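You operate a simulated robot arm through the tools that you are given. There is no shell and no other tool.

The job below is to be done with a simulated robot arm. You get a single attempt, and the scene is never put back.

JOB
Recondition the battery of the yellow crew's radio on a slow charge.
Fine: it is docked above its crew's label; radio off, knob on SLOW, charger on, then the key of its pocket; the small blue lamp shows that it is done; all three stay charging. Charge lamps lit, batteries cool and flat-sided, nothing left on the charger.

Only the result counts: the job must be done as asked and must still hold three seconds after the hand-in. Knocking over, shifting, dropping, spilling or breaking anything else fails it.

ROBOT AND FRAMES
A 6-joint arm with a two-finger gripper, fixed in place. Base frame: the origin is on the floor under the middle of its stand, x ahead of it, y to its left, z up; the work surface is at about z = 74. Units: cm, degrees, N and s.
It reaches about 129.8 cm from its shoulder. Its first joint turns from -149.0 to 149.0 degrees. Payload 1.57 kg.
The tool frame sits at the grasp point between the pads (the TCP): z along the fingers, y along the line on which they close. The tips reach 2.1 cm beyond it. The gripper opens to 7 cm; its body begins 5 cm behind the TCP.
Orientation is that of the tool frame in the base frame, as a unit quaternion [x, y, z, w]. With the fingers straight down and closing along the base's y, the tool's x points along the base's -x, its y along +y and its z along -z.

CONTROLS
- The arm moves only by the tool step_arm. Its argument "plan" is a list that holds one entry, the list of rows, each a list of 7 numbers: the turn, a rotation vector about the base's x, y, z in units of 90 degrees (1.0 is 90 degrees), then the shift along the base's x, y, z in units of 100 mm (1.0 is 100 mm), then the finger opening in cm, from 0 to 7. In form: [[[rx, ry, rz, tx, ty, tz, claw], ...]]. A call has 1 to 20 rows; each row is the pose to reach, as a shift and turn from the pose commanded when the call began. A call with a number of a shift or a turn outside -1 to 1 is refused whole. A row lasts 0.2 s, in which the tool goes at most 5 cm and 8.6 degrees; a call with a longer step from one row to the next is refused whole, and so is a gripper value outside its range. A pose out of reach is approached as far as the arm can. The call stops where the force on the tool passes 90 N (or 10 N more than at its start, if that is more) or the arm is blocked; 0.2 s more then pass. Each finger travels about 10.37 cm/s and halts on what it meets, pressing with about 21 N; the grip force reading is that of the motor and also rises with nothing between the fingers. The clock runs only during rows and for 0.2 s after the last one: add rows that repeat a pose to give the fingers time. The reply holds the time, the measured pose of the TCP, the force on the tool along the base axes, the opening and the grip force, in the units named above and with some noise, with the torque about the TCP (base axes, N m) and any sound that the robot's microphone picked up, and new pictures: "pictures" is both (left out), scene, wrist or none.
- Cameras (640 x 400 px; columns grow to the right, rows downward): "scene" is fixed at [21.95, 50.07, 145.97]; the picture's right is [0.97, 0.24, 0.00], its down [0.20, -0.80, -0.56] and it looks along [-0.13, 0.55, -0.83] (base axes); focal length 214 px, centre (320, 200). "wrist" rides on the gripper at [7.9, 0.4, -8.1] in the tool frame; the picture's right is [-0.05, 1.00, 0.00], its down [-0.67, -0.04, -0.75] and it looks along [-0.74, -0.04, 0.67] (tool axes); focal length 256 px, centre (320, 200).
- slide_trunk(by): slides the trunk up (or, below 0, down) by that many cm; the arm rides with it, the base frame stays. It gives what a move gives, with no picture.
- measure_at(camera, pixels): for up to 12 pixels [column, row] of the newest picture of that camera ("zoom" is the newest enlarged one), the place [x, y, z] in the base frame of the surface seen there, good to about 0.2 cm. No time passes.
- inspect(camera, box): a new picture of the part [left, top, right, bottom] of that camera's present view, enlarged. No time passes.
- hand_in(): hands the job in; it is judged then, once.

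Leave the gripper open and the arm clear of the work at the hand-in unless told otherwise.

The tools are called after "Emit:" by a JSON object that holds its "api" and its "payload". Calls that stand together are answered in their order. step_arm: Moves the arm, as the interface text tells. Its arguments: {"type":"object","properties":{"plan":{"type":"array"},"pictures":{"type":"string","enum":["both","scene","wrist","none"]}},"required":["plan"]} The other tools are called the same way: slide_trunk (by) moves the trunk up or down; measure_at (camera, pixels) gives the place of the surface under pixels of a picture; inspect (camera, box) takes an enlarged picture of a part of a camera's view; hand_in () hands the job in.

At the start:

```text
t: 0.0
eef_pos: [6.89, 65.22, 125.29]
tcp_rot: [-0.001, 1.0, 0.001, 0.0]
force: [-0.3, -0.8, -0.5]
ft_torque: [0.03, -0.02, 0.04]
finger_gap: 6.98
grasp_force: 0.0
trunk travel left (down, up): [-93.4, 3.6]
```

scene: 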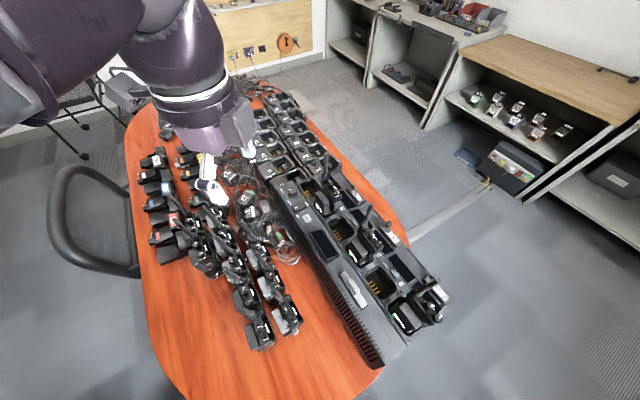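
wrist: 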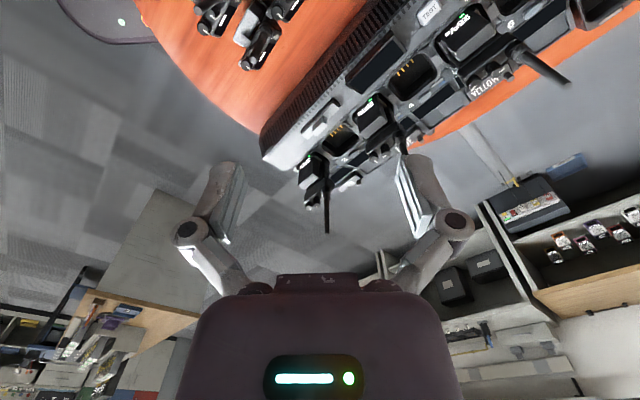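

I see a table with a multi-pocket radio charger running from about (270,180) to (430,330) in the scene view. I'll take enlarged views of the charger from both cameras.

Emit:
{"api": "inspect", "payload": {"camera": "scene", "box": [250, 160, 460, 375]}}

Emit:
{"api": "inspect", "payload": {"camera": "wrist", "box": [250, 0, 640, 240]}}

```text
1.86 times, centred on (355, 268) of scene
```

zoom: 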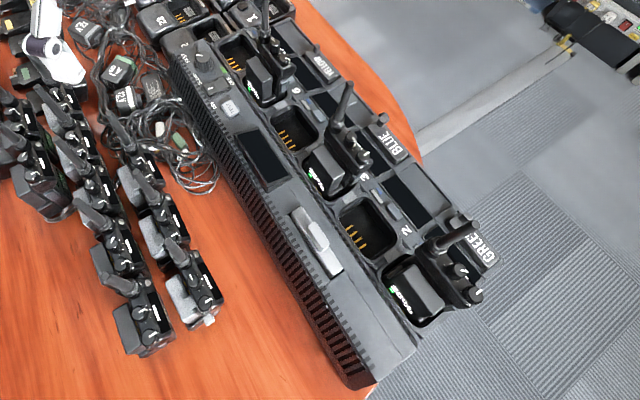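

```text
1.64 times, centred on (445, 120) of wrist
```

zoom: 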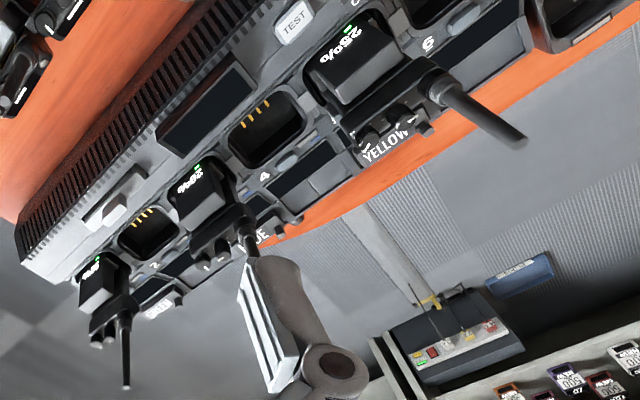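

The charger has labels YELLOW, BLUE and GREEN, a knob near scene (290,183), a TEST button, a large switch near (353,290), and keys beside the pockets. I'll enlarge each part to read it.

Emit:
{"api": "inspect", "payload": {"camera": "scene", "box": [265, 160, 345, 210]}}

Emit:
{"api": "inspect", "payload": {"camera": "scene", "box": [320, 190, 400, 240]}}

Emit:
{"api": "inspect", "payload": {"camera": "scene", "box": [340, 215, 420, 265]}}

Emit:
{"api": "inspect", "payload": {"camera": "scene", "box": [330, 260, 450, 335]}}

Emit:
{"api": "inspect", "payload": {"camera": "wrist", "box": [380, 0, 540, 100]}}

Emit:
{"api": "inspect", "payload": {"camera": "wrist", "box": [280, 80, 440, 210]}}

```text
8.00 times, centred on (305, 185) of scene
```

zoom: 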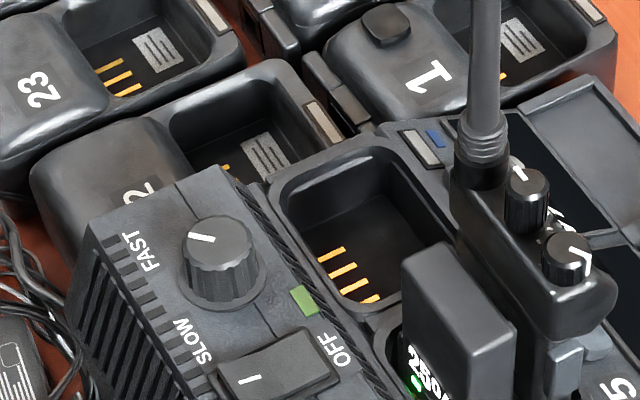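

```text
8.00 times, centred on (360, 215) of scene
```

zoom: 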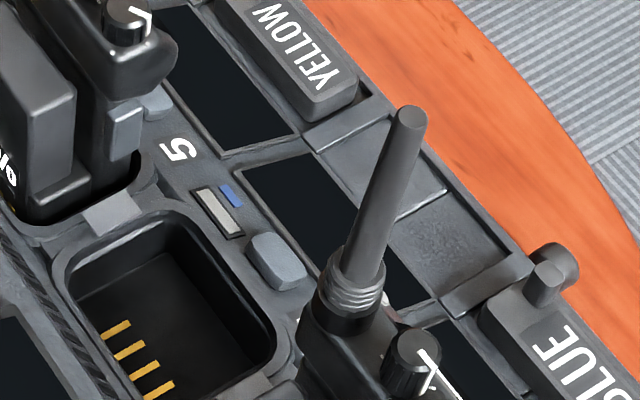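

```text
8.00 times, centred on (380, 240) of scene
```

zoom: 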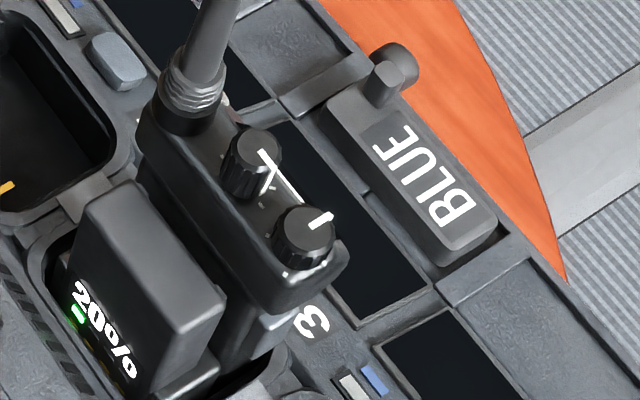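

```text
5.33 times, centred on (390, 298) of scene
```

zoom: 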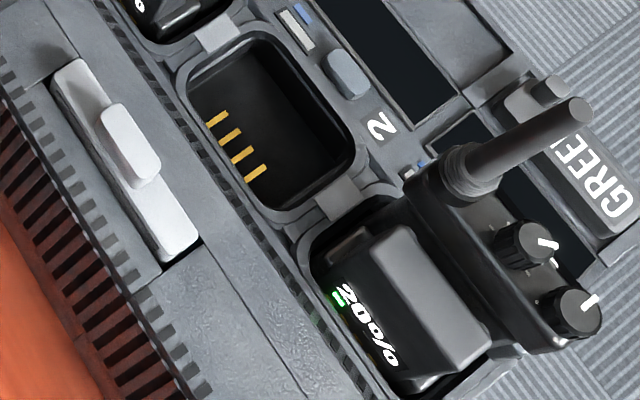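

```text
4.00 times, centred on (460, 50) of wrist
```

zoom: 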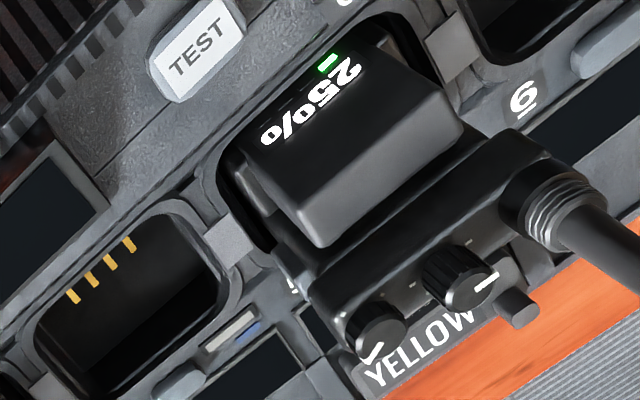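

```text
3.08 times, centred on (360, 145) of wrist
```

zoom: 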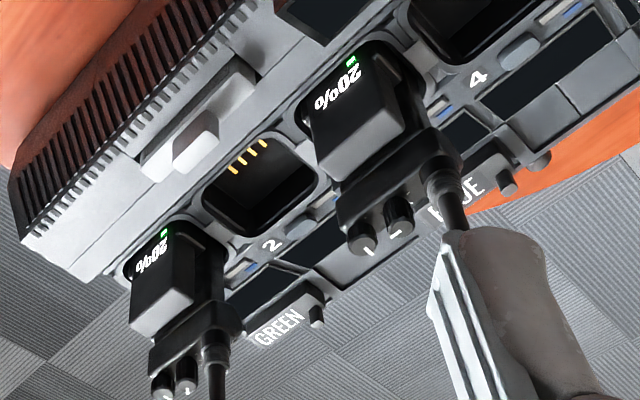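

The charger has six pockets, and the yellow radio (25 %) seems to sit in pocket 5 above YELLOW. The knob is marked FAST/SLOW, with a rocker marked OFF next to a green patch. I'll measure the main features in 3D.

Emit:
{"api": "measure_at", "payload": {"camera": "scene", "pixels": [[291, 190], [300, 207], [303, 197], [325, 245], [348, 283], [353, 290], [318, 198], [330, 205], [354, 222], [342, 209], [348, 202], [379, 338]]}}

Emit:
{"api": "measure_at", "payload": {"camera": "scene", "pixels": [[329, 181], [331, 185], [336, 191], [325, 171], [371, 205], [372, 240], [378, 244], [430, 305], [438, 318], [407, 322], [360, 365], [270, 185]]}}

Emit:
{"api": "inspect", "payload": {"camera": "scene", "box": [280, 190, 340, 228]}}

Emit:
{"api": "inspect", "payload": {"camera": "scene", "box": [315, 160, 375, 198]}}

```text
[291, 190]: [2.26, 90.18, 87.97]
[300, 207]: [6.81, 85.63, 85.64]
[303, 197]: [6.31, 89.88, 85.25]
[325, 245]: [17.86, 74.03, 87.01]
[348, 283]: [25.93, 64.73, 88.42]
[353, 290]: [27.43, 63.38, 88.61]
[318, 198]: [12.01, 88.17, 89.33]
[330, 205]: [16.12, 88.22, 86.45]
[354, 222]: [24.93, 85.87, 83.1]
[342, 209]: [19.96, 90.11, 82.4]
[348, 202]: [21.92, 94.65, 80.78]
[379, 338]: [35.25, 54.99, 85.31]
```

```text
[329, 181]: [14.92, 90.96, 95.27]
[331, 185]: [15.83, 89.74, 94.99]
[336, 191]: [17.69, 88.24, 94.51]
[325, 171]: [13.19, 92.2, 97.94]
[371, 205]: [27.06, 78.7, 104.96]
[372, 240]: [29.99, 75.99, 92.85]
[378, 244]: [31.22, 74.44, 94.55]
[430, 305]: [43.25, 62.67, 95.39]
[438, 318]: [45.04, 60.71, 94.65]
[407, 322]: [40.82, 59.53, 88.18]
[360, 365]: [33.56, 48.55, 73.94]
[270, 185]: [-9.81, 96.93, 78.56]
```

```text
10.53 times, centred on (310, 209) of scene
```

zoom: 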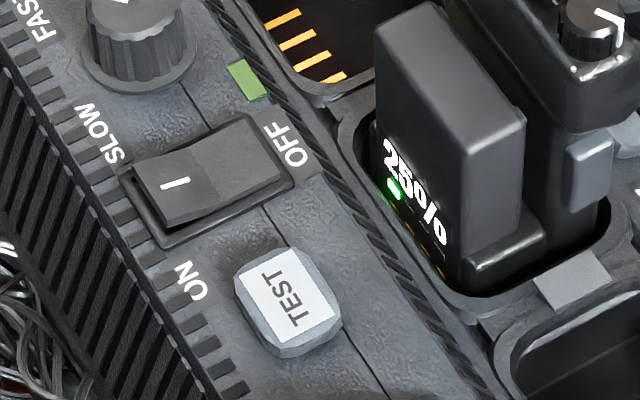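

```text
10.53 times, centred on (345, 179) of scene
```

zoom: 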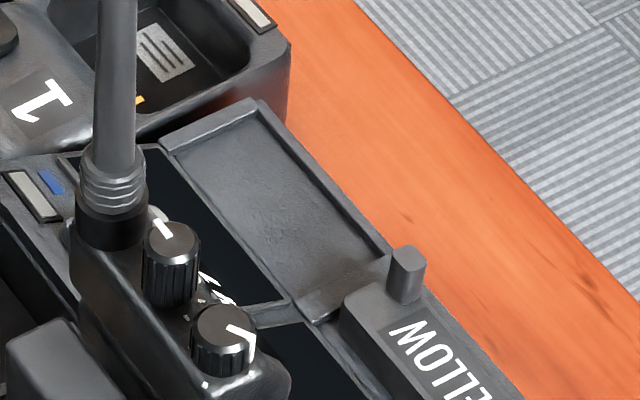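

The rocker has ON on the vent side and OFF on the pocket side. The knob is between FAST and SLOW, so I need a closer look. I'll turn the tool about 43° so the wrist camera faces square across the charger, and move it back and lower, staying clear of everything.

Emit:
{"api": "step_arm", "payload": {"plan": [[[0, 0, 0.08, -0.15, 0.15, -0.15, 7], [0, 0, 0.16, -0.3, 0.3, -0.3, 7], [0, 0, 0.24, -0.45, 0.45, -0.45, 7], [0, 0, 0.32, -0.6, 0.6, -0.6, 7], [0, 0, 0.4, -0.75, 0.75, -0.75, 7], [0, 0, 0.48, -0.9, 0.9, -0.9, 7], [0, 0, 0.48, -0.9, 0.9, -0.9, 7]]]}}

```text
t: 1.6
eef_pos: [-1.87, 74.61, 125.24]
tcp_rot: [-0.369, 0.93, 0.0, -0.001]
force: [-0.3, -0.9, 0.1]
ft_torque: [-0.04, -0.02, 0.02]
finger_gap: 7.01
grasp_force: 0.0
out of reach, approached as far as the arm can: row 1, 2, 3, 4, 5, 6, 7
trunk travel left (down, up): [-93.4, 3.6]
```

scene: 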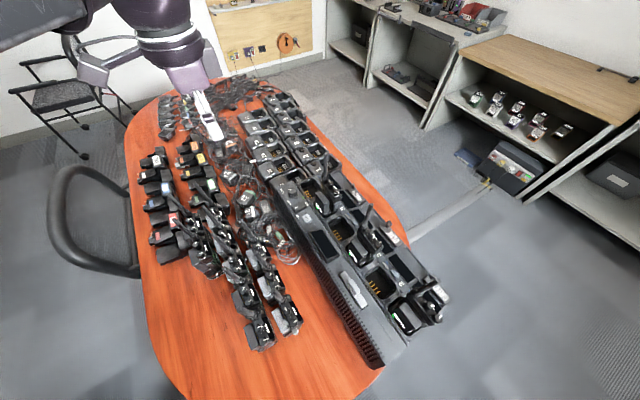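
wrist: 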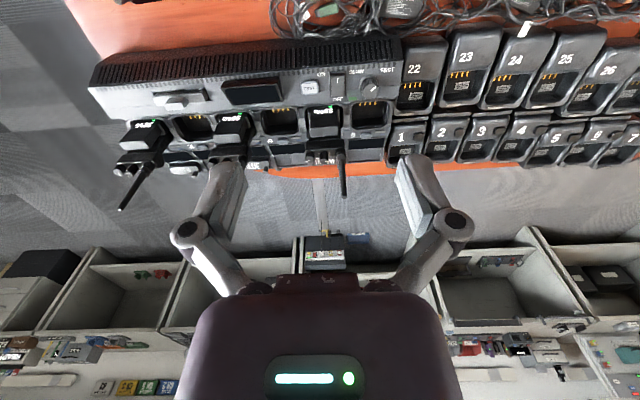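

The height did not change: the arm reported it can't go lower at this trunk height, so the trunk must come down. First I'll check where the arm's links are and what lies below them, by measuring scene points on the arm and the items under it.

Emit:
{"api": "measure_at", "payload": {"camera": "scene", "pixels": [[20, 25], [60, 10], [92, 70], [130, 35], [180, 40], [185, 80], [205, 115], [80, 200], [165, 130], [200, 90], [45, 110], [240, 150]]}}

Emit:
{"api": "inspect", "payload": {"camera": "scene", "box": [0, 0, 320, 200]}}

Emit:
{"api": "inspect", "payload": {"camera": "wrist", "box": [280, 50, 420, 200]}}

Emit:
{"api": "inspect", "payload": {"camera": "wrist", "box": [80, 20, 420, 210]}}

```text
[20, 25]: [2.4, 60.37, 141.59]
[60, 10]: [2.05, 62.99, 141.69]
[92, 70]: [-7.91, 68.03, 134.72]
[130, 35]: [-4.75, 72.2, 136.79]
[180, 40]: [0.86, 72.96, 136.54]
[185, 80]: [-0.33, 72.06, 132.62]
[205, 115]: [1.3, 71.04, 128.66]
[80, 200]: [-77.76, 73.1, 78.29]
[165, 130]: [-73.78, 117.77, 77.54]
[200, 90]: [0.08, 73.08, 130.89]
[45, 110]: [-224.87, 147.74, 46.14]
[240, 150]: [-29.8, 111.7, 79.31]
```

```text
2.00 times, centred on (160, 100) of scene
```

zoom: 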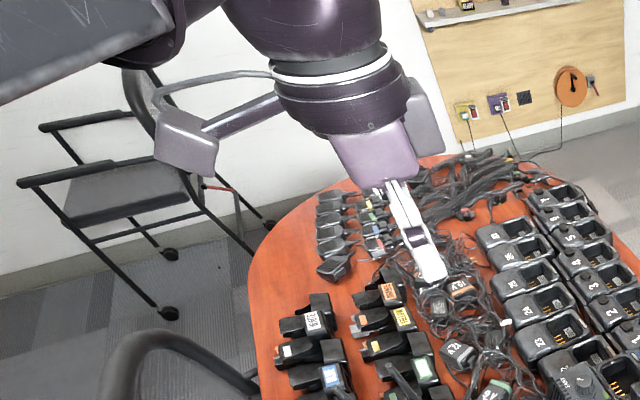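

```text
2.67 times, centred on (350, 125) of wrist
```

zoom: 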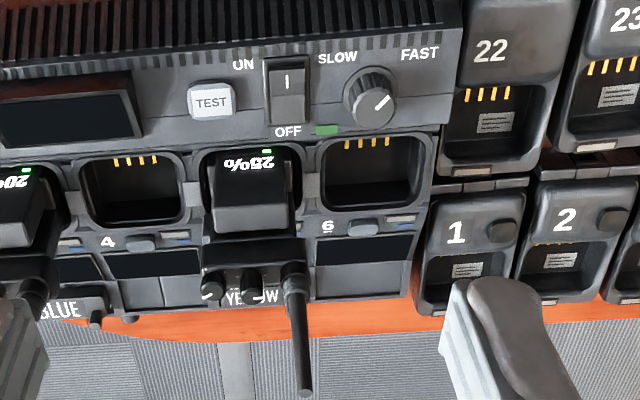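

```text
1.88 times, centred on (250, 115) of wrist
```

zoom: 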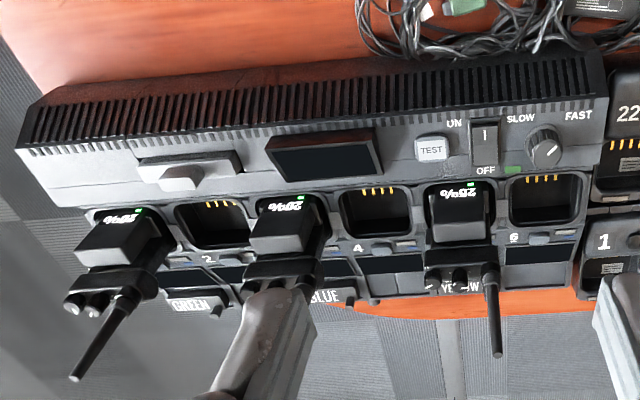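

Through the wrist camera the panel reads clearly:

- **Knob:** it points up-right at FAST, and SLOW is up-left.
- **Rocker:** ON is at the top, OFF at the bottom.
- **Pockets:** each has a number, a grey key, and white and blue lamps.

The wrist and forearm are well above everything, so I'll slide the trunk down 20 cm, bringing the TCP to about z = 105 over the cables.

Emit:
{"api": "slide_trunk", "payload": {"by": -20}}

```text
t: 3.8
eef_pos: [-1.98, 74.56, 105.29]
tcp_rot: [-0.368, 0.93, 0.0, 0.0]
force: [-0.3, 1.0, 0.4]
ft_torque: [0.01, -0.02, 0.01]
finger_gap: 6.97
grasp_force: 0.0
trunk travel left (down, up): [-73.4, 23.6]
```

The TCP is now at z = 105.3. I'll hold the pose with a no-move row to see what pose is commanded, and get fresh pictures.

Emit:
{"api": "step_arm", "payload": {"plan": [[[0, 0, 0, 0, 0, 0, 7]]]}}

```text
t: 4.2
eef_pos: [-1.88, 74.56, 105.3]
tcp_rot: [-0.368, 0.93, -0.001, -0.001]
force: [0.2, 0.2, 0.8]
ft_torque: [-0.02, -0.04, 0.0]
finger_gap: 6.98
grasp_force: 0.1
trunk travel left (down, up): [-73.4, 23.6]
```

scene: 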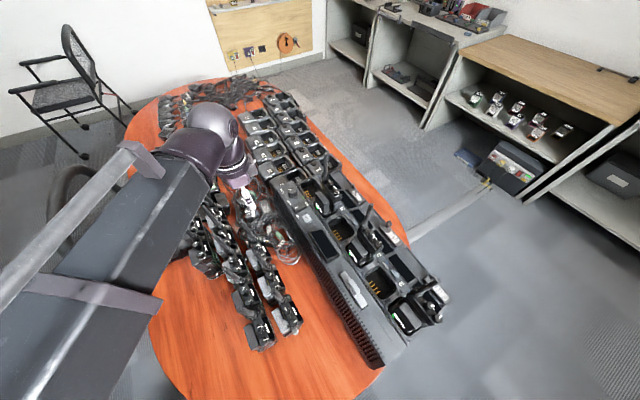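
wrist: 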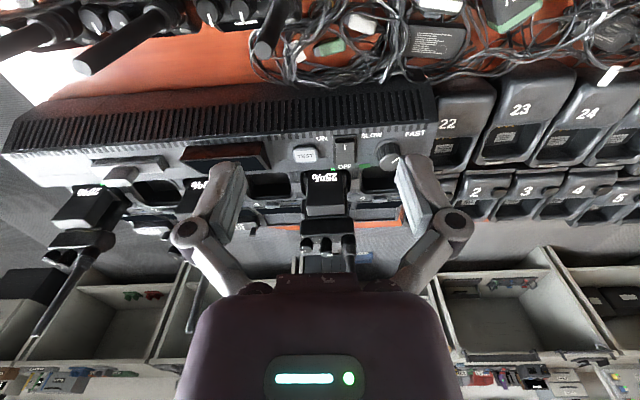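

The view is clearer now. I'll enlarge the yellow radio's knobs and the panel, and check the forearm's height above the radios on the table.

Emit:
{"api": "inspect", "payload": {"camera": "wrist", "box": [280, 115, 440, 275]}}

Emit:
{"api": "measure_at", "payload": {"camera": "scene", "pixels": [[170, 180], [130, 240], [90, 300], [145, 300], [60, 350], [205, 230], [240, 300], [220, 140], [240, 170], [20, 280], [150, 165], [222, 200]]}}

Emit:
{"api": "inspect", "payload": {"camera": "scene", "box": [275, 160, 355, 210]}}

```text
2.50 times, centred on (360, 195) of wrist
```

zoom: 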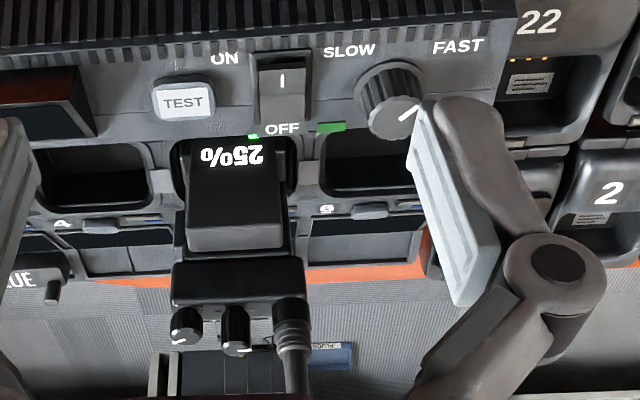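

```text
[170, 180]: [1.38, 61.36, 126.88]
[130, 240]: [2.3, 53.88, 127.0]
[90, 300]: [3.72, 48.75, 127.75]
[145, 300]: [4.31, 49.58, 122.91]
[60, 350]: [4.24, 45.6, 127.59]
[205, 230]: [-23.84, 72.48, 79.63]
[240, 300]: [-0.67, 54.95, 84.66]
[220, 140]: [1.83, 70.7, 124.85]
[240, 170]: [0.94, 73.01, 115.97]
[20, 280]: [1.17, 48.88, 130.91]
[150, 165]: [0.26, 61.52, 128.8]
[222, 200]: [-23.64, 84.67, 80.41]
```

```text
8.00 times, centred on (315, 185) of scene
```

zoom: 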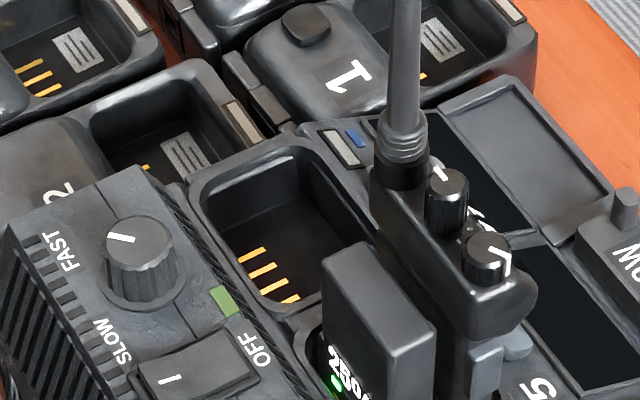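

I'll zoom in much harder with the scene camera on the yellow radio's two top knobs, the rocker and the charger knob, and on the blue and green radios for comparison.

Emit:
{"api": "inspect", "payload": {"camera": "scene", "box": [322, 174, 346, 189]}}

Emit:
{"api": "inspect", "payload": {"camera": "scene", "box": [364, 228, 392, 246]}}

Emit:
{"api": "inspect", "payload": {"camera": "scene", "box": [420, 295, 448, 325]}}

Emit:
{"api": "inspect", "payload": {"camera": "scene", "box": [280, 185, 312, 205]}}

Emit:
{"api": "inspect", "payload": {"camera": "scene", "box": [288, 196, 316, 214]}}

```text
16.00 times, centred on (334, 182) of scene
```

zoom: 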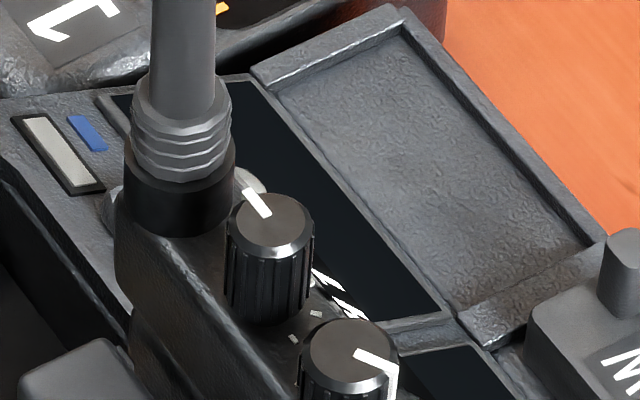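

```text
16.00 times, centred on (378, 237) of scene
```

zoom: 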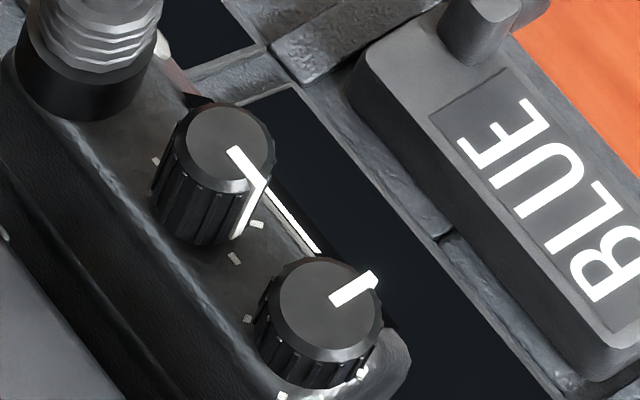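

```text
13.33 times, centred on (434, 310) of scene
```

zoom: 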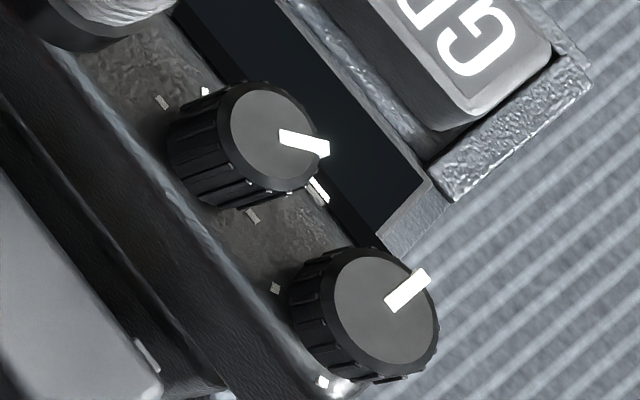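

```text
16.00 times, centred on (296, 195) of scene
```

zoom: 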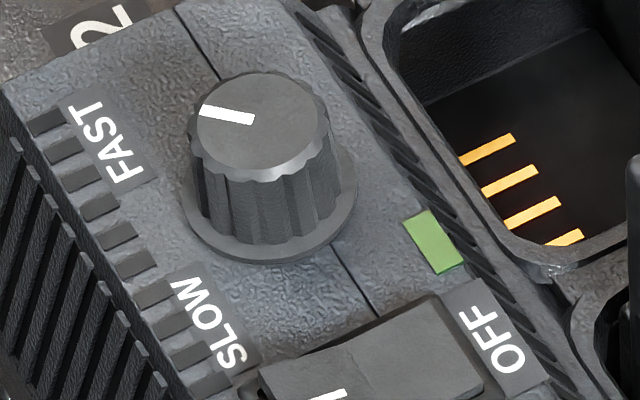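

```text
16.00 times, centred on (302, 205) of scene
```

zoom: 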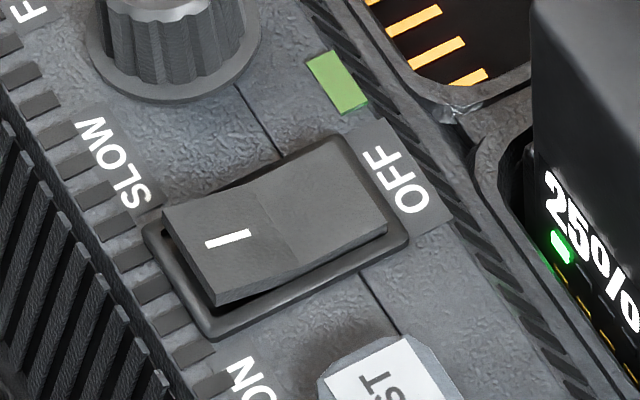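

The rocker's "I" (ON) end is raised, so the charger is OFF. The charger knob points to FAST. The radio knobs need a steeper look. First I'll locate the antenna tip of the yellow radio so the gripper keeps clear of it.

Emit:
{"api": "inspect", "payload": {"camera": "scene", "box": [296, 135, 352, 185]}}

Emit:
{"api": "measure_at", "payload": {"camera": "scene", "pixels": [[324, 160], [324, 156], [323, 152], [323, 148], [325, 168], [325, 176]]}}

```text
8.00 times, centred on (324, 160) of scene
```

zoom: 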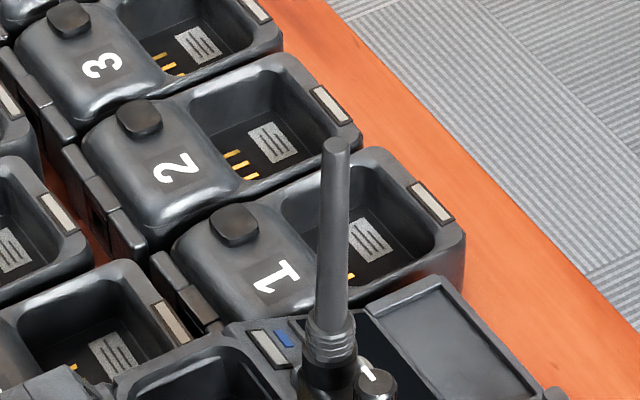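

```text
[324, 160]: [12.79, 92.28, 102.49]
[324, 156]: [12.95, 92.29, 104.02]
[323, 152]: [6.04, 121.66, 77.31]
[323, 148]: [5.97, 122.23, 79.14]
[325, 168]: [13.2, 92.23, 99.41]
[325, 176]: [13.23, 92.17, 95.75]
```

The antenna stands vertically at about (13.0, 92.3) with its tip near z = 105. I'll raise to about z = 111 and tilt the camera steeper (30° about the charger's long axis), going halfway to a spot above the yellow radio.

Emit:
{"api": "step_arm", "payload": {"plan": [[[-0.038, 0.041, 0, 0.1, 0.05, 0.2, 7], [-0.076, 0.081, 0, 0.2, 0.15, 0.4, 7], [-0.114, 0.122, 0, 0.35, 0.25, 0.55, 7], [-0.152, 0.162, 0, 0.5, 0.4, 0.6, 7], [-0.19, 0.203, 0, 0.65, 0.5, 0.6, 7], [-0.228, 0.243, 0, 0.75, 0.6, 0.6, 7], [-0.228, 0.243, 0, 0.75, 0.6, 0.6, 7]]]}}

```text
t: 5.8
eef_pos: [5.49, 80.69, 107.87]
tcp_rot: [-0.355, 0.898, -0.096, -0.241]
force: [0.2, -0.1, 0.3]
ft_torque: [-0.02, -0.01, -0.03]
finger_gap: 6.99
grasp_force: 0.1
out of reach, approached as far as the arm can: row 1, 2, 3, 4, 5, 6, 7
trunk travel left (down, up): [-73.4, 23.6]
```

scene: 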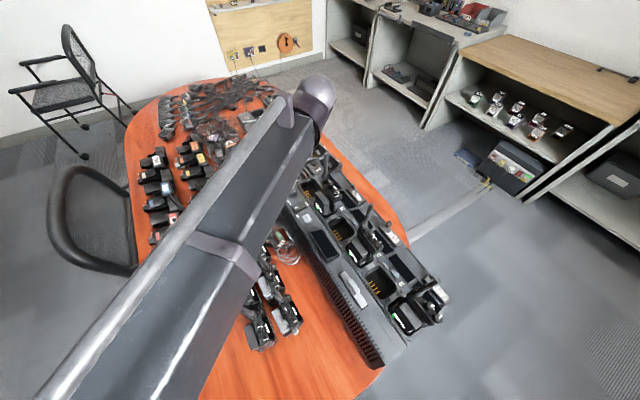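
wrist: 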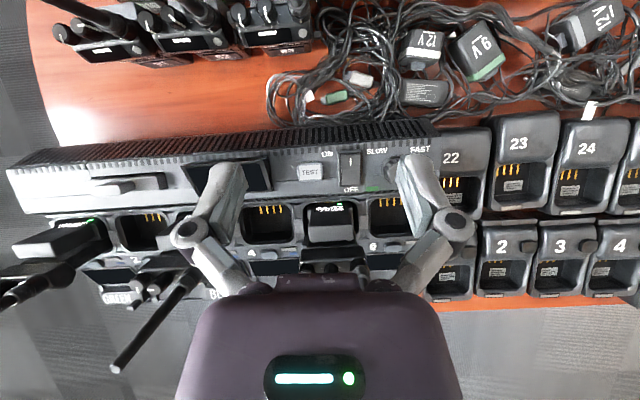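

That fell short (z = 107.9 instead of 111), so the arm's working range is awkward at this trunk height. I'll test a small move up to learn which side the limit is on.

Emit:
{"api": "step_arm", "payload": {"plan": [[[0, 0, 0, 0, 0, 0.2, 7], [0, 0, 0, 0, 0, 0.4, 7], [0, 0, 0, 0, 0, 0.4, 7]]], "pictures": "none"}}

```text
t: 6.6
eef_pos: [5.55, 80.8, 107.77]
tcp_rot: [-0.356, 0.898, -0.095, -0.241]
force: [-0.3, -0.2, -0.4]
ft_torque: [0.0, 0.0, 0.0]
finger_gap: 7.02
grasp_force: 0.1
out of reach, approached as far as the arm can: row 1, 2, 3
trunk travel left (down, up): [-73.4, 23.6]
```

Up is blocked. I'll test a small move down of 2 cm; the nearest thing below is the panel at about z = 86.

Emit:
{"api": "step_arm", "payload": {"plan": [[[0, 0, 0, 0, 0, -0.1, 7], [0, 0, 0, 0, 0, -0.2, 7], [0, 0, 0, 0, 0, -0.2, 7]]], "pictures": "none"}}

```text
t: 7.4
eef_pos: [5.46, 80.75, 107.77]
tcp_rot: [-0.356, 0.898, -0.095, -0.24]
force: [0.9, 0.4, -0.4]
ft_torque: [-0.03, 0.01, -0.01]
finger_gap: 7.0
grasp_force: 0.1
out of reach, approached as far as the arm can: row 1, 2, 3
trunk travel left (down, up): [-73.4, 23.6]
```

The command seems to build on the earlier unreachable target rather than the measured pose. I'll command 10 cm down in small steps. In the worst case the TCP ends around z = 98–103, still clear of the panel (86) and away from the antenna.

Emit:
{"api": "step_arm", "payload": {"plan": [[[0, 0, 0, 0, 0, -0.2, 7], [0, 0, 0, 0, 0, -0.4, 7], [0, 0, 0, 0, 0, -0.6, 7], [0, 0, 0, 0, 0, -0.8, 7], [0, 0, 0, 0, 0, -1.0, 7], [0, 0, 0, 0, 0, -1.0, 7]]], "pictures": "none"}}

```text
t: 8.8
eef_pos: [5.5, 80.7, 107.75]
tcp_rot: [-0.356, 0.898, -0.096, -0.241]
force: [-0.4, -0.1, 0.0]
ft_torque: [0.01, 0.01, 0.0]
finger_gap: 7.03
grasp_force: 0.1
out of reach, approached as far as the arm can: row 1, 2, 3, 4, 5, 6
trunk travel left (down, up): [-73.4, 23.6]
```

All readings fit an arm hanging from a high shoulder (about z = 210) at its lower reach limit, with the commanded height now below reach. I'll command back up in two steps to bring the command above the limit before lowering the trunk further.

Emit:
{"api": "step_arm", "payload": {"plan": [[[0, 0, 0, 0, 0, 0.25, 7], [0, 0, 0, 0, 0, 0.5, 7], [0, 0, 0, 0, 0, 0.75, 7], [0, 0, 0, 0, 0, 1.0, 7]]], "pictures": "none"}}

Emit:
{"api": "step_arm", "payload": {"plan": [[[0, 0, 0, 0, 0, 0.2, 7], [0, 0, 0, 0, 0, 0.4, 7], [0, 0, 0, 0, 0, 0.6, 7], [0, 0, 0, 0, 0, 0.8, 7], [0, 0, 0, 0, 0, 1.0, 7]]], "pictures": "none"}}

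```text
t: 9.8
eef_pos: [5.5, 80.63, 107.74]
tcp_rot: [-0.356, 0.898, -0.095, -0.24]
force: [0.1, -0.5, 0.8]
ft_torque: [0.01, 0.0, 0.0]
finger_gap: 6.98
grasp_force: 0.1
out of reach, approached as far as the arm can: row 1, 2, 3, 4
trunk travel left (down, up): [-73.4, 23.6]
```

```text
t: 11.0
eef_pos: [5.47, 80.78, 107.79]
tcp_rot: [-0.356, 0.898, -0.096, -0.242]
force: [0.1, -1.0, 0.0]
ft_torque: [0.0, 0.0, 0.03]
finger_gap: 7.01
grasp_force: 0.1
out of reach, approached as far as the arm can: row 1, 2, 3, 4, 5
trunk travel left (down, up): [-73.4, 23.6]
```

Both z commands had no effect while x, y and turn tracked well, and the wrist height stayed constant when I tilted. So the arm moves its wrist only in the horizontal plane, and height comes from the trunk. I'll slide the trunk up 2 cm, which should reset the command too, then test a purely horizontal move.

Emit:
{"api": "slide_trunk", "payload": {"by": 2}}

```text
t: 11.6
eef_pos: [5.51, 80.78, 109.74]
tcp_rot: [-0.355, 0.898, -0.095, -0.241]
force: [-0.3, -0.3, 0.3]
ft_torque: [0.01, 0.01, 0.0]
finger_gap: 7.0
grasp_force: 0.0
trunk travel left (down, up): [-75.4, 21.6]
```

Now at z = 109.7, so the tips are above the antenna tip at 105. I'll move horizontally by (+7, +5.6) to look down on the yellow radio's knobs.

Emit:
{"api": "step_arm", "payload": {"plan": [[[0, 0, 0, 0.14, 0.11, 0, 7], [0, 0, 0, 0.28, 0.22, 0, 7], [0, 0, 0, 0.42, 0.34, 0, 7], [0, 0, 0, 0.56, 0.45, 0, 7], [0, 0, 0, 0.7, 0.56, 0, 7], [0, 0, 0, 0.7, 0.56, 0, 7]]]}}

```text
t: 13.0
eef_pos: [12.34, 86.23, 109.7]
tcp_rot: [-0.356, 0.898, -0.095, -0.241]
force: [-0.3, -0.8, 1.2]
ft_torque: [-0.01, -0.02, -0.01]
finger_gap: 7.0
grasp_force: 0.1
trunk travel left (down, up): [-75.4, 21.6]
```

scene: 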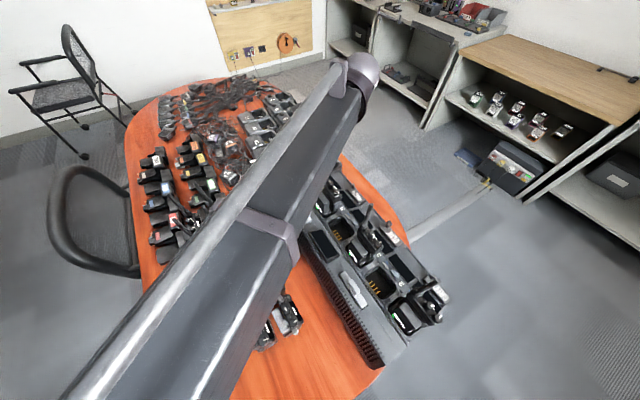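
wrist: 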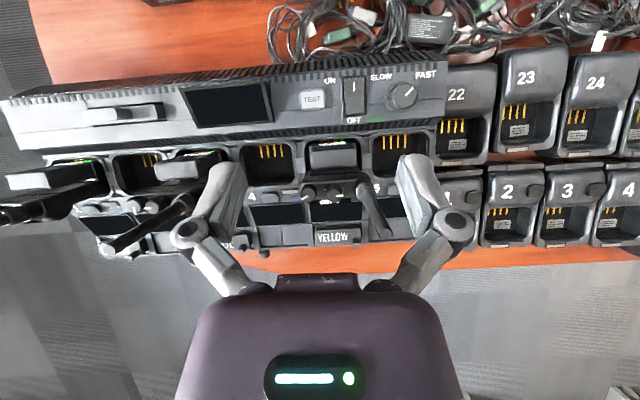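

Horizontal moves work without any out-of-reach notice. I'll zoom the wrist view on the yellow radio's top, around (335,190), and on the panel at the upper centre.

Emit:
{"api": "inspect", "payload": {"camera": "wrist", "box": [295, 160, 375, 250]}}

Emit:
{"api": "inspect", "payload": {"camera": "wrist", "box": [290, 60, 450, 160]}}

Emit:
{"api": "inspect", "payload": {"camera": "wrist", "box": [310, 170, 350, 205]}}

```text
4.44 times, centred on (335, 205) of wrist
```

zoom: 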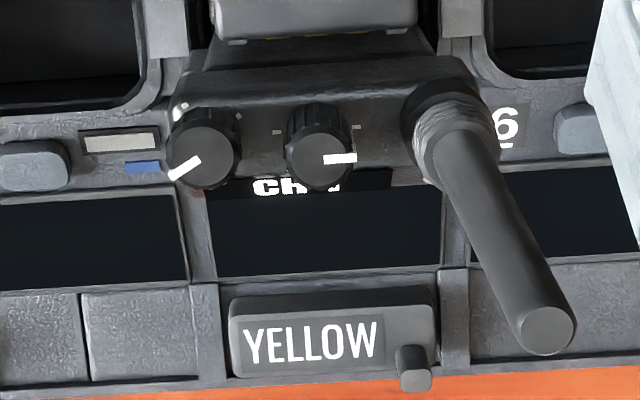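

```text
4.00 times, centred on (370, 110) of wrist
```

zoom: 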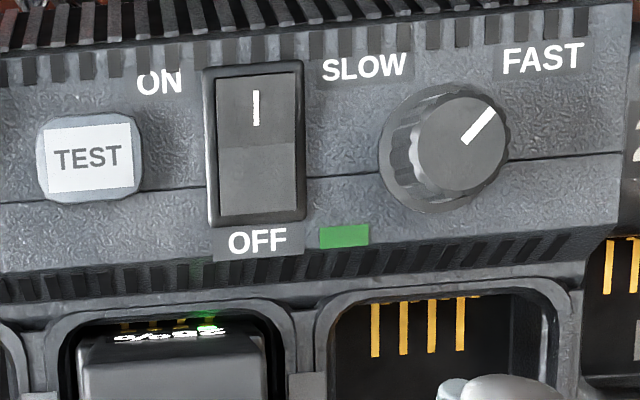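

```text
11.43 times, centred on (330, 188) of wrist
```

zoom: 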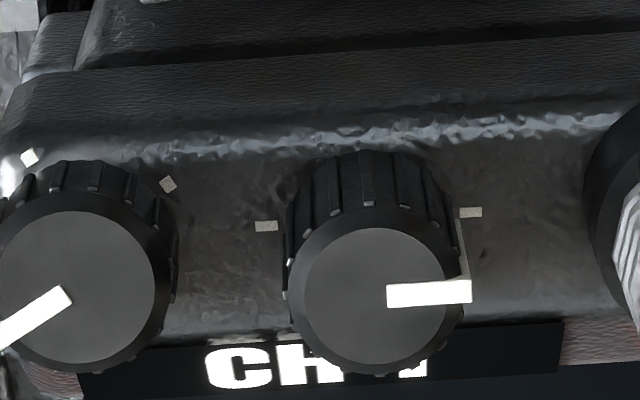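

The yellow radio has two knobs. The one by the antenna points right at a tick, and the outer one points lower-left. A lit "CH…" display on its front suggests the radio is on. I want to see it from the label side to tell which knob is power. I'll raise the trunk 5 cm and then untilt.

Emit:
{"api": "slide_trunk", "payload": {"by": 5}}

Emit:
{"api": "step_arm", "payload": {"plan": [[[0.046, -0.049, 0, 0, 0, -0.05, 7], [0.092, -0.098, 0, 0, 0, -0.1, 7], [0.138, -0.147, 0, 0, 0, -0.16, 7], [0.184, -0.196, 0, 0, 0, -0.21, 7], [0.228, -0.243, 0, 0, 0, -0.26, 7], [0.228, -0.243, 0, 0, 0, -0.26, 7]]], "pictures": "none"}}

```text
t: 14.0
eef_pos: [12.33, 86.29, 114.79]
tcp_rot: [-0.356, 0.898, -0.096, -0.241]
force: [0.4, -0.2, 0.2]
ft_torque: [-0.03, -0.01, 0.01]
finger_gap: 7.0
grasp_force: 0.0
trunk travel left (down, up): [-80.4, 16.6]
```

```text
t: 15.4
eef_pos: [12.44, 86.3, 112.26]
tcp_rot: [-0.367, 0.93, 0.0, 0.001]
force: [-0.2, -0.5, 0.6]
ft_torque: [0.03, 0.0, -0.01]
finger_gap: 6.98
grasp_force: 0.0
out of reach, approached as far as the arm can: row 1, 2, 3, 4
trunk travel left (down, up): [-80.4, 16.6]
```

The tool is vertical again at z = 112.3. Now I'll turn the yaw by +90° in 11 rows while shifting +x by 5 cm.

Emit:
{"api": "step_arm", "payload": {"plan": [[[0, 0, 0.09, 0.05, 0, 0, 7], [0, 0, 0.18, 0.1, 0, 0, 7], [0, 0, 0.27, 0.15, 0, 0, 7], [0, 0, 0.36, 0.2, 0, 0, 7], [0, 0, 0.45, 0.25, 0, 0, 7], [0, 0, 0.54, 0.3, 0, 0, 7], [0, 0, 0.63, 0.35, 0, 0, 7], [0, 0, 0.72, 0.4, 0, 0, 7], [0, 0, 0.81, 0.45, 0, 0, 7], [0, 0, 0.9, 0.5, 0, 0, 7], [0, 0, 0.98, 0.5, 0, 0, 7], [0, 0, 0.98, 0.5, 0, 0, 7]]]}}

```text
t: 18.0
eef_pos: [17.45, 86.4, 112.29]
tcp_rot: [0.912, -0.411, 0.0, 0.0]
force: [0.1, -0.8, 0.0]
ft_torque: [-0.03, -0.01, 0.0]
finger_gap: 6.96
grasp_force: 0.1
trunk travel left (down, up): [-80.4, 16.6]
```

scene: 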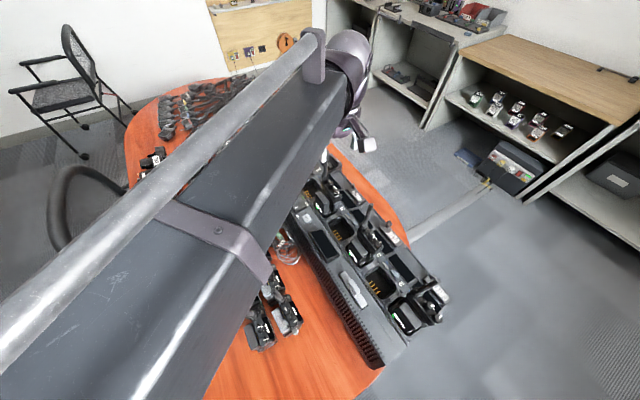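
wrist: 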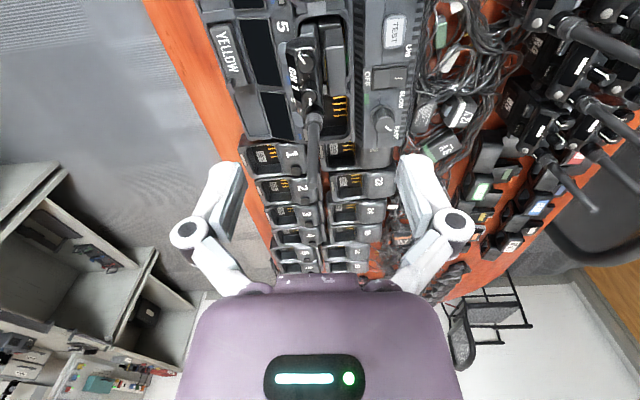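

That worked. The camera now looks along the radio row from the green end. I'll zoom on the yellow radio at the top of the image, around (305,75).

Emit:
{"api": "inspect", "payload": {"camera": "wrist", "box": [265, 0, 365, 130]}}

Emit:
{"api": "inspect", "payload": {"camera": "wrist", "box": [280, 35, 340, 110]}}

```text
3.08 times, centred on (315, 65) of wrist
```

zoom: 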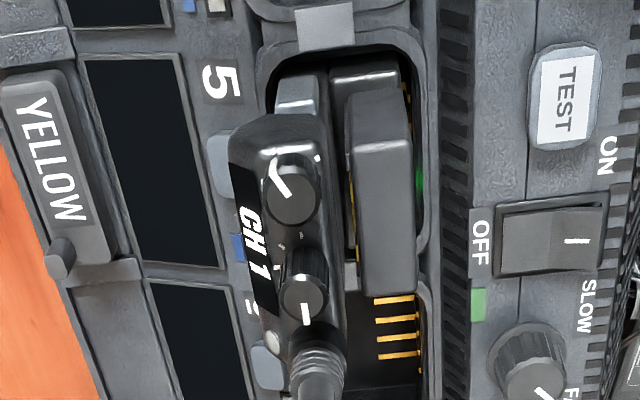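

```text
5.33 times, centred on (310, 72) of wrist
```

zoom: 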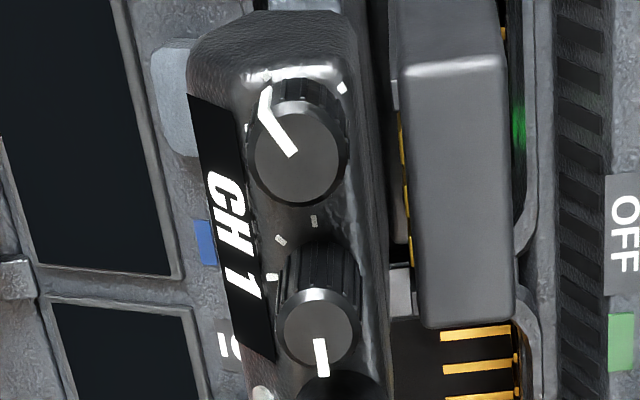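

The display reads "CH 1" and is lit, so the yellow radio is on. I'll zoom further to see the tick marks around its two knobs, and check the blue and green displays through the scene camera.

Emit:
{"api": "inspect", "payload": {"camera": "wrist", "box": [294, 50, 326, 70]}}

Emit:
{"api": "inspect", "payload": {"camera": "wrist", "box": [290, 75, 330, 100]}}

Emit:
{"api": "inspect", "payload": {"camera": "scene", "box": [364, 224, 396, 252]}}

Emit:
{"api": "inspect", "payload": {"camera": "scene", "box": [412, 285, 452, 325]}}

```text
16.00 times, centred on (310, 60) of wrist
```

zoom: 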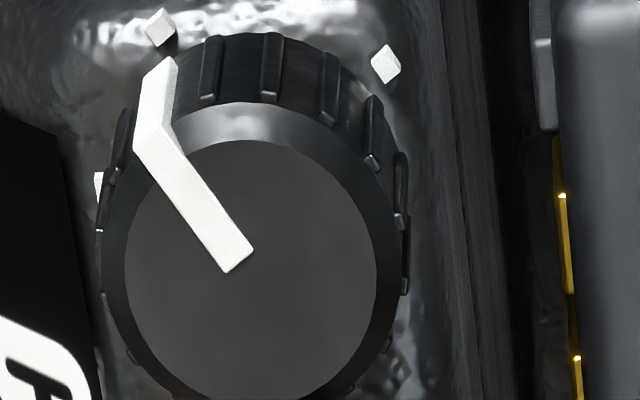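

```text
16.00 times, centred on (310, 88) of wrist
```

zoom: 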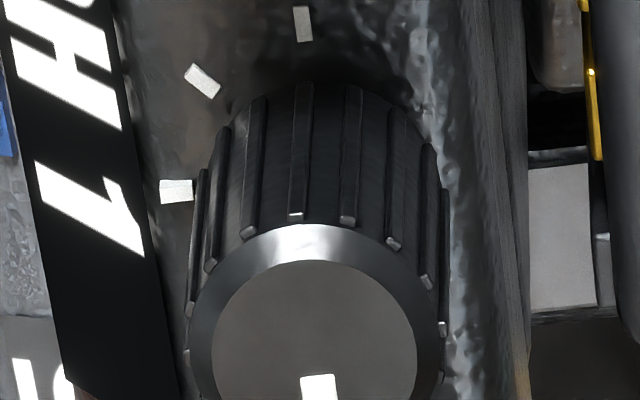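

```text
14.29 times, centred on (380, 238) of scene
```

zoom: 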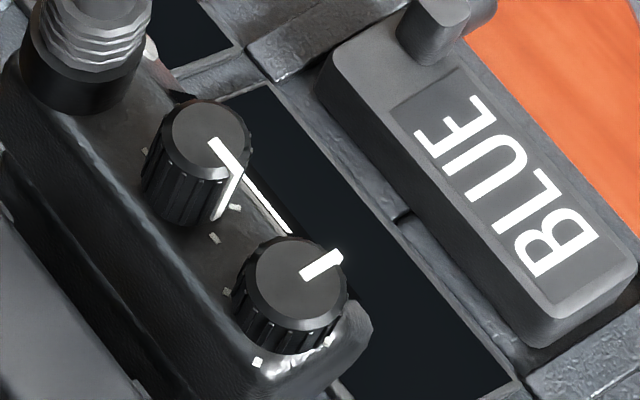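

```text
10.00 times, centred on (432, 305) of scene
```

zoom: 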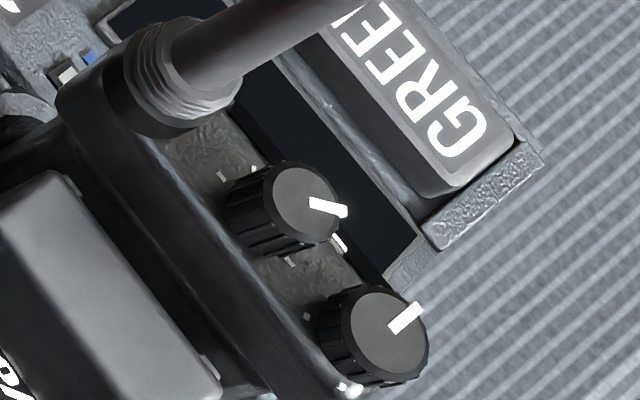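

The ticks run all around both knobs. I need a label-side view to see whether the blue and green displays are dark, which tells which knob is the power knob. I'll yaw another +47° and shift +x, staying at z = 112.

Emit:
{"api": "step_arm", "payload": {"plan": [[[0, 0, 0.09, 0.15, 0.0, 0, 7], [0, 0, 0.18, 0.3, 0.0, 0, 7], [0, 0, 0.27, 0.45, 0.0, 0, 7], [0, 0, 0.36, 0.6, 0.0, 0, 7], [0, 0, 0.45, 0.75, 0.0, 0, 7], [0, 0, 0.52, 0.9, 0.0, 0, 7], [0, 0, 0.52, 0.9, 0.0, 0, 7]]]}}

```text
t: 19.6
eef_pos: [26.37, 86.41, 112.23]
tcp_rot: [1.0, -0.015, 0.0, 0.0]
force: [-0.7, -0.8, 0.0]
ft_torque: [0.02, 0.01, -0.03]
finger_gap: 7.0
grasp_force: 0.1
trunk travel left (down, up): [-80.4, 16.6]
```

scene: 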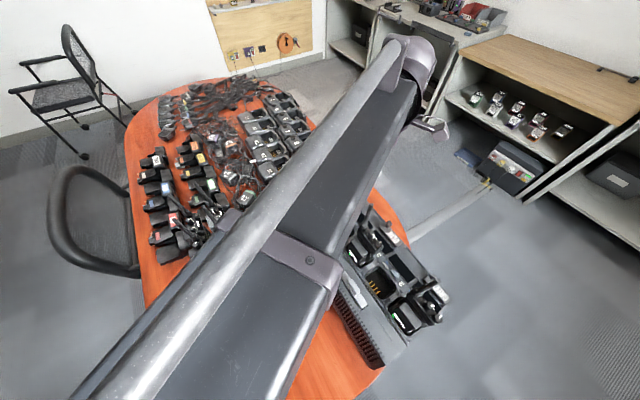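
wrist: 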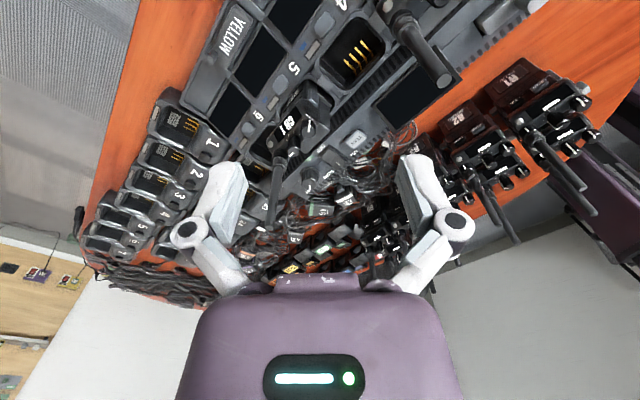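

Emit:
{"api": "inspect", "payload": {"camera": "wrist", "box": [240, 60, 360, 180]}}

Emit:
{"api": "inspect", "payload": {"camera": "wrist", "box": [275, 80, 325, 130]}}

Emit:
{"api": "inspect", "payload": {"camera": "wrist", "box": [350, 0, 480, 90]}}

```text
3.33 times, centred on (300, 120) of wrist
```

zoom: 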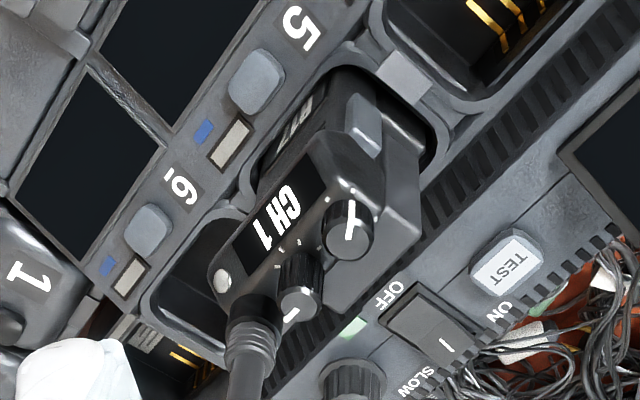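

```text
8.00 times, centred on (300, 105) of wrist
```

zoom: 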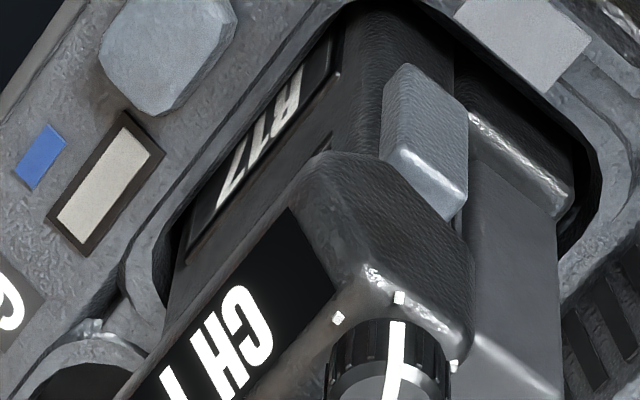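

```text
4.44 times, centred on (415, 45) of wrist
```

zoom: 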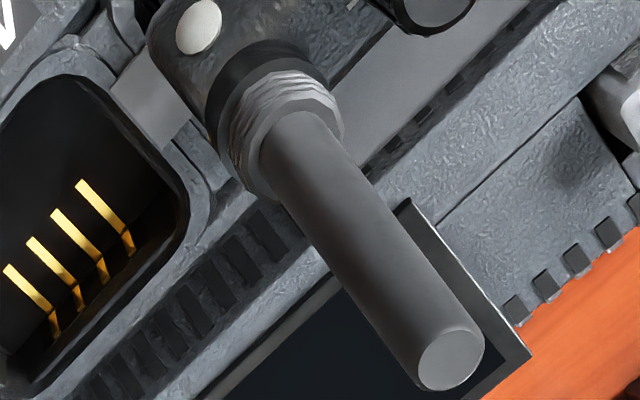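

Key 5 (grey) with its white and blue lamps sits clear on the label side of the yellow radio. Next I'll move the camera along the row to view the blue radio's display, still at z = 112 above all antennas.

Emit:
{"api": "step_arm", "payload": {"plan": [[[0, 0, 0, 0.25, -0.25, 0, 7], [0, 0, 0, 0.5, -0.5, 0, 7], [0, 0, 0, 0.75, -0.75, 0, 7], [0, 0, 0, 1.0, -1.0, 0, 7], [0, 0, 0, 1.0, -1.0, 0, 7]]], "pictures": "wrist"}}

```text
t: 20.8
eef_pos: [36.52, 76.32, 112.06]
tcp_rot: [1.0, -0.016, 0.0, 0.0]
force: [-0.4, -0.6, 0.5]
ft_torque: [0.0, -0.05, 0.01]
finger_gap: 7.02
grasp_force: 0.0
trunk travel left (down, up): [-80.4, 16.6]
```

wrist: 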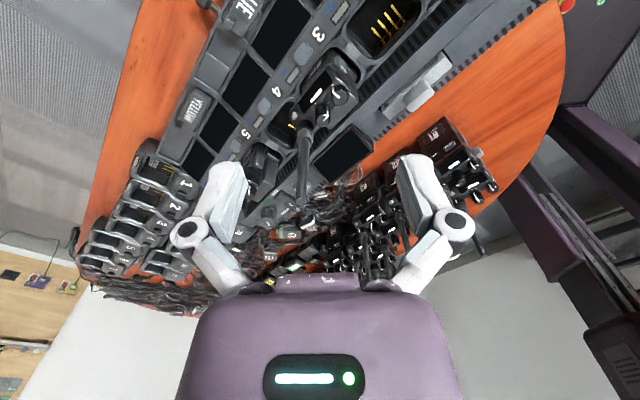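

Emit:
{"api": "inspect", "payload": {"camera": "wrist", "box": [270, 30, 390, 150]}}

Emit:
{"api": "inspect", "payload": {"camera": "wrist", "box": [160, 80, 320, 240]}}

Emit:
{"api": "inspect", "payload": {"camera": "scene", "box": [330, 200, 460, 330]}}

```text
3.33 times, centred on (330, 90) of wrist
```

zoom: 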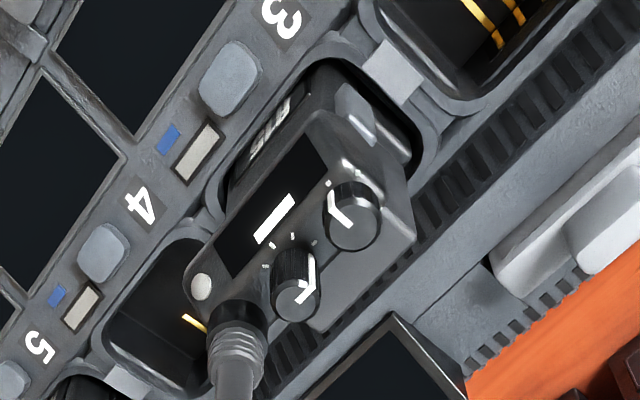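

```text
2.50 times, centred on (240, 160) of wrist
```

zoom: 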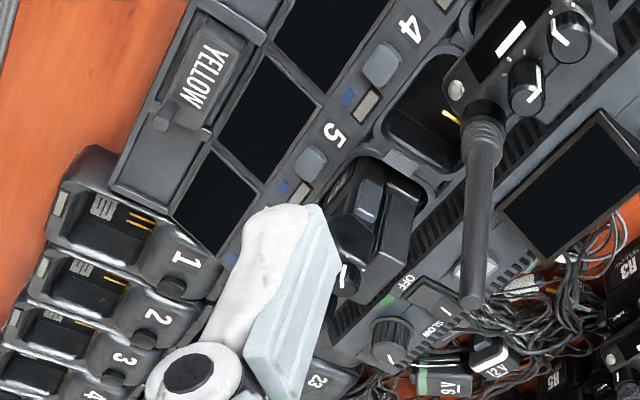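

```text
3.08 times, centred on (395, 265) of scene
```

zoom: 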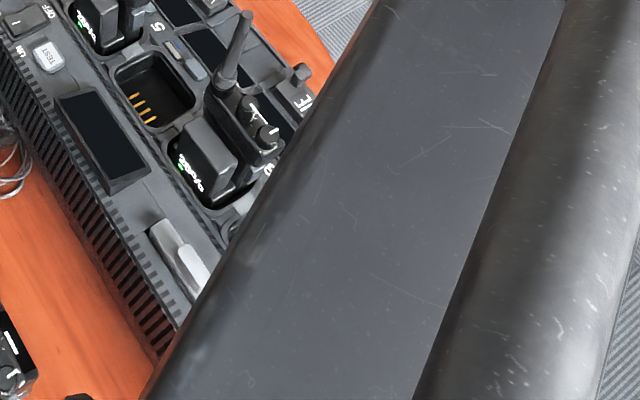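

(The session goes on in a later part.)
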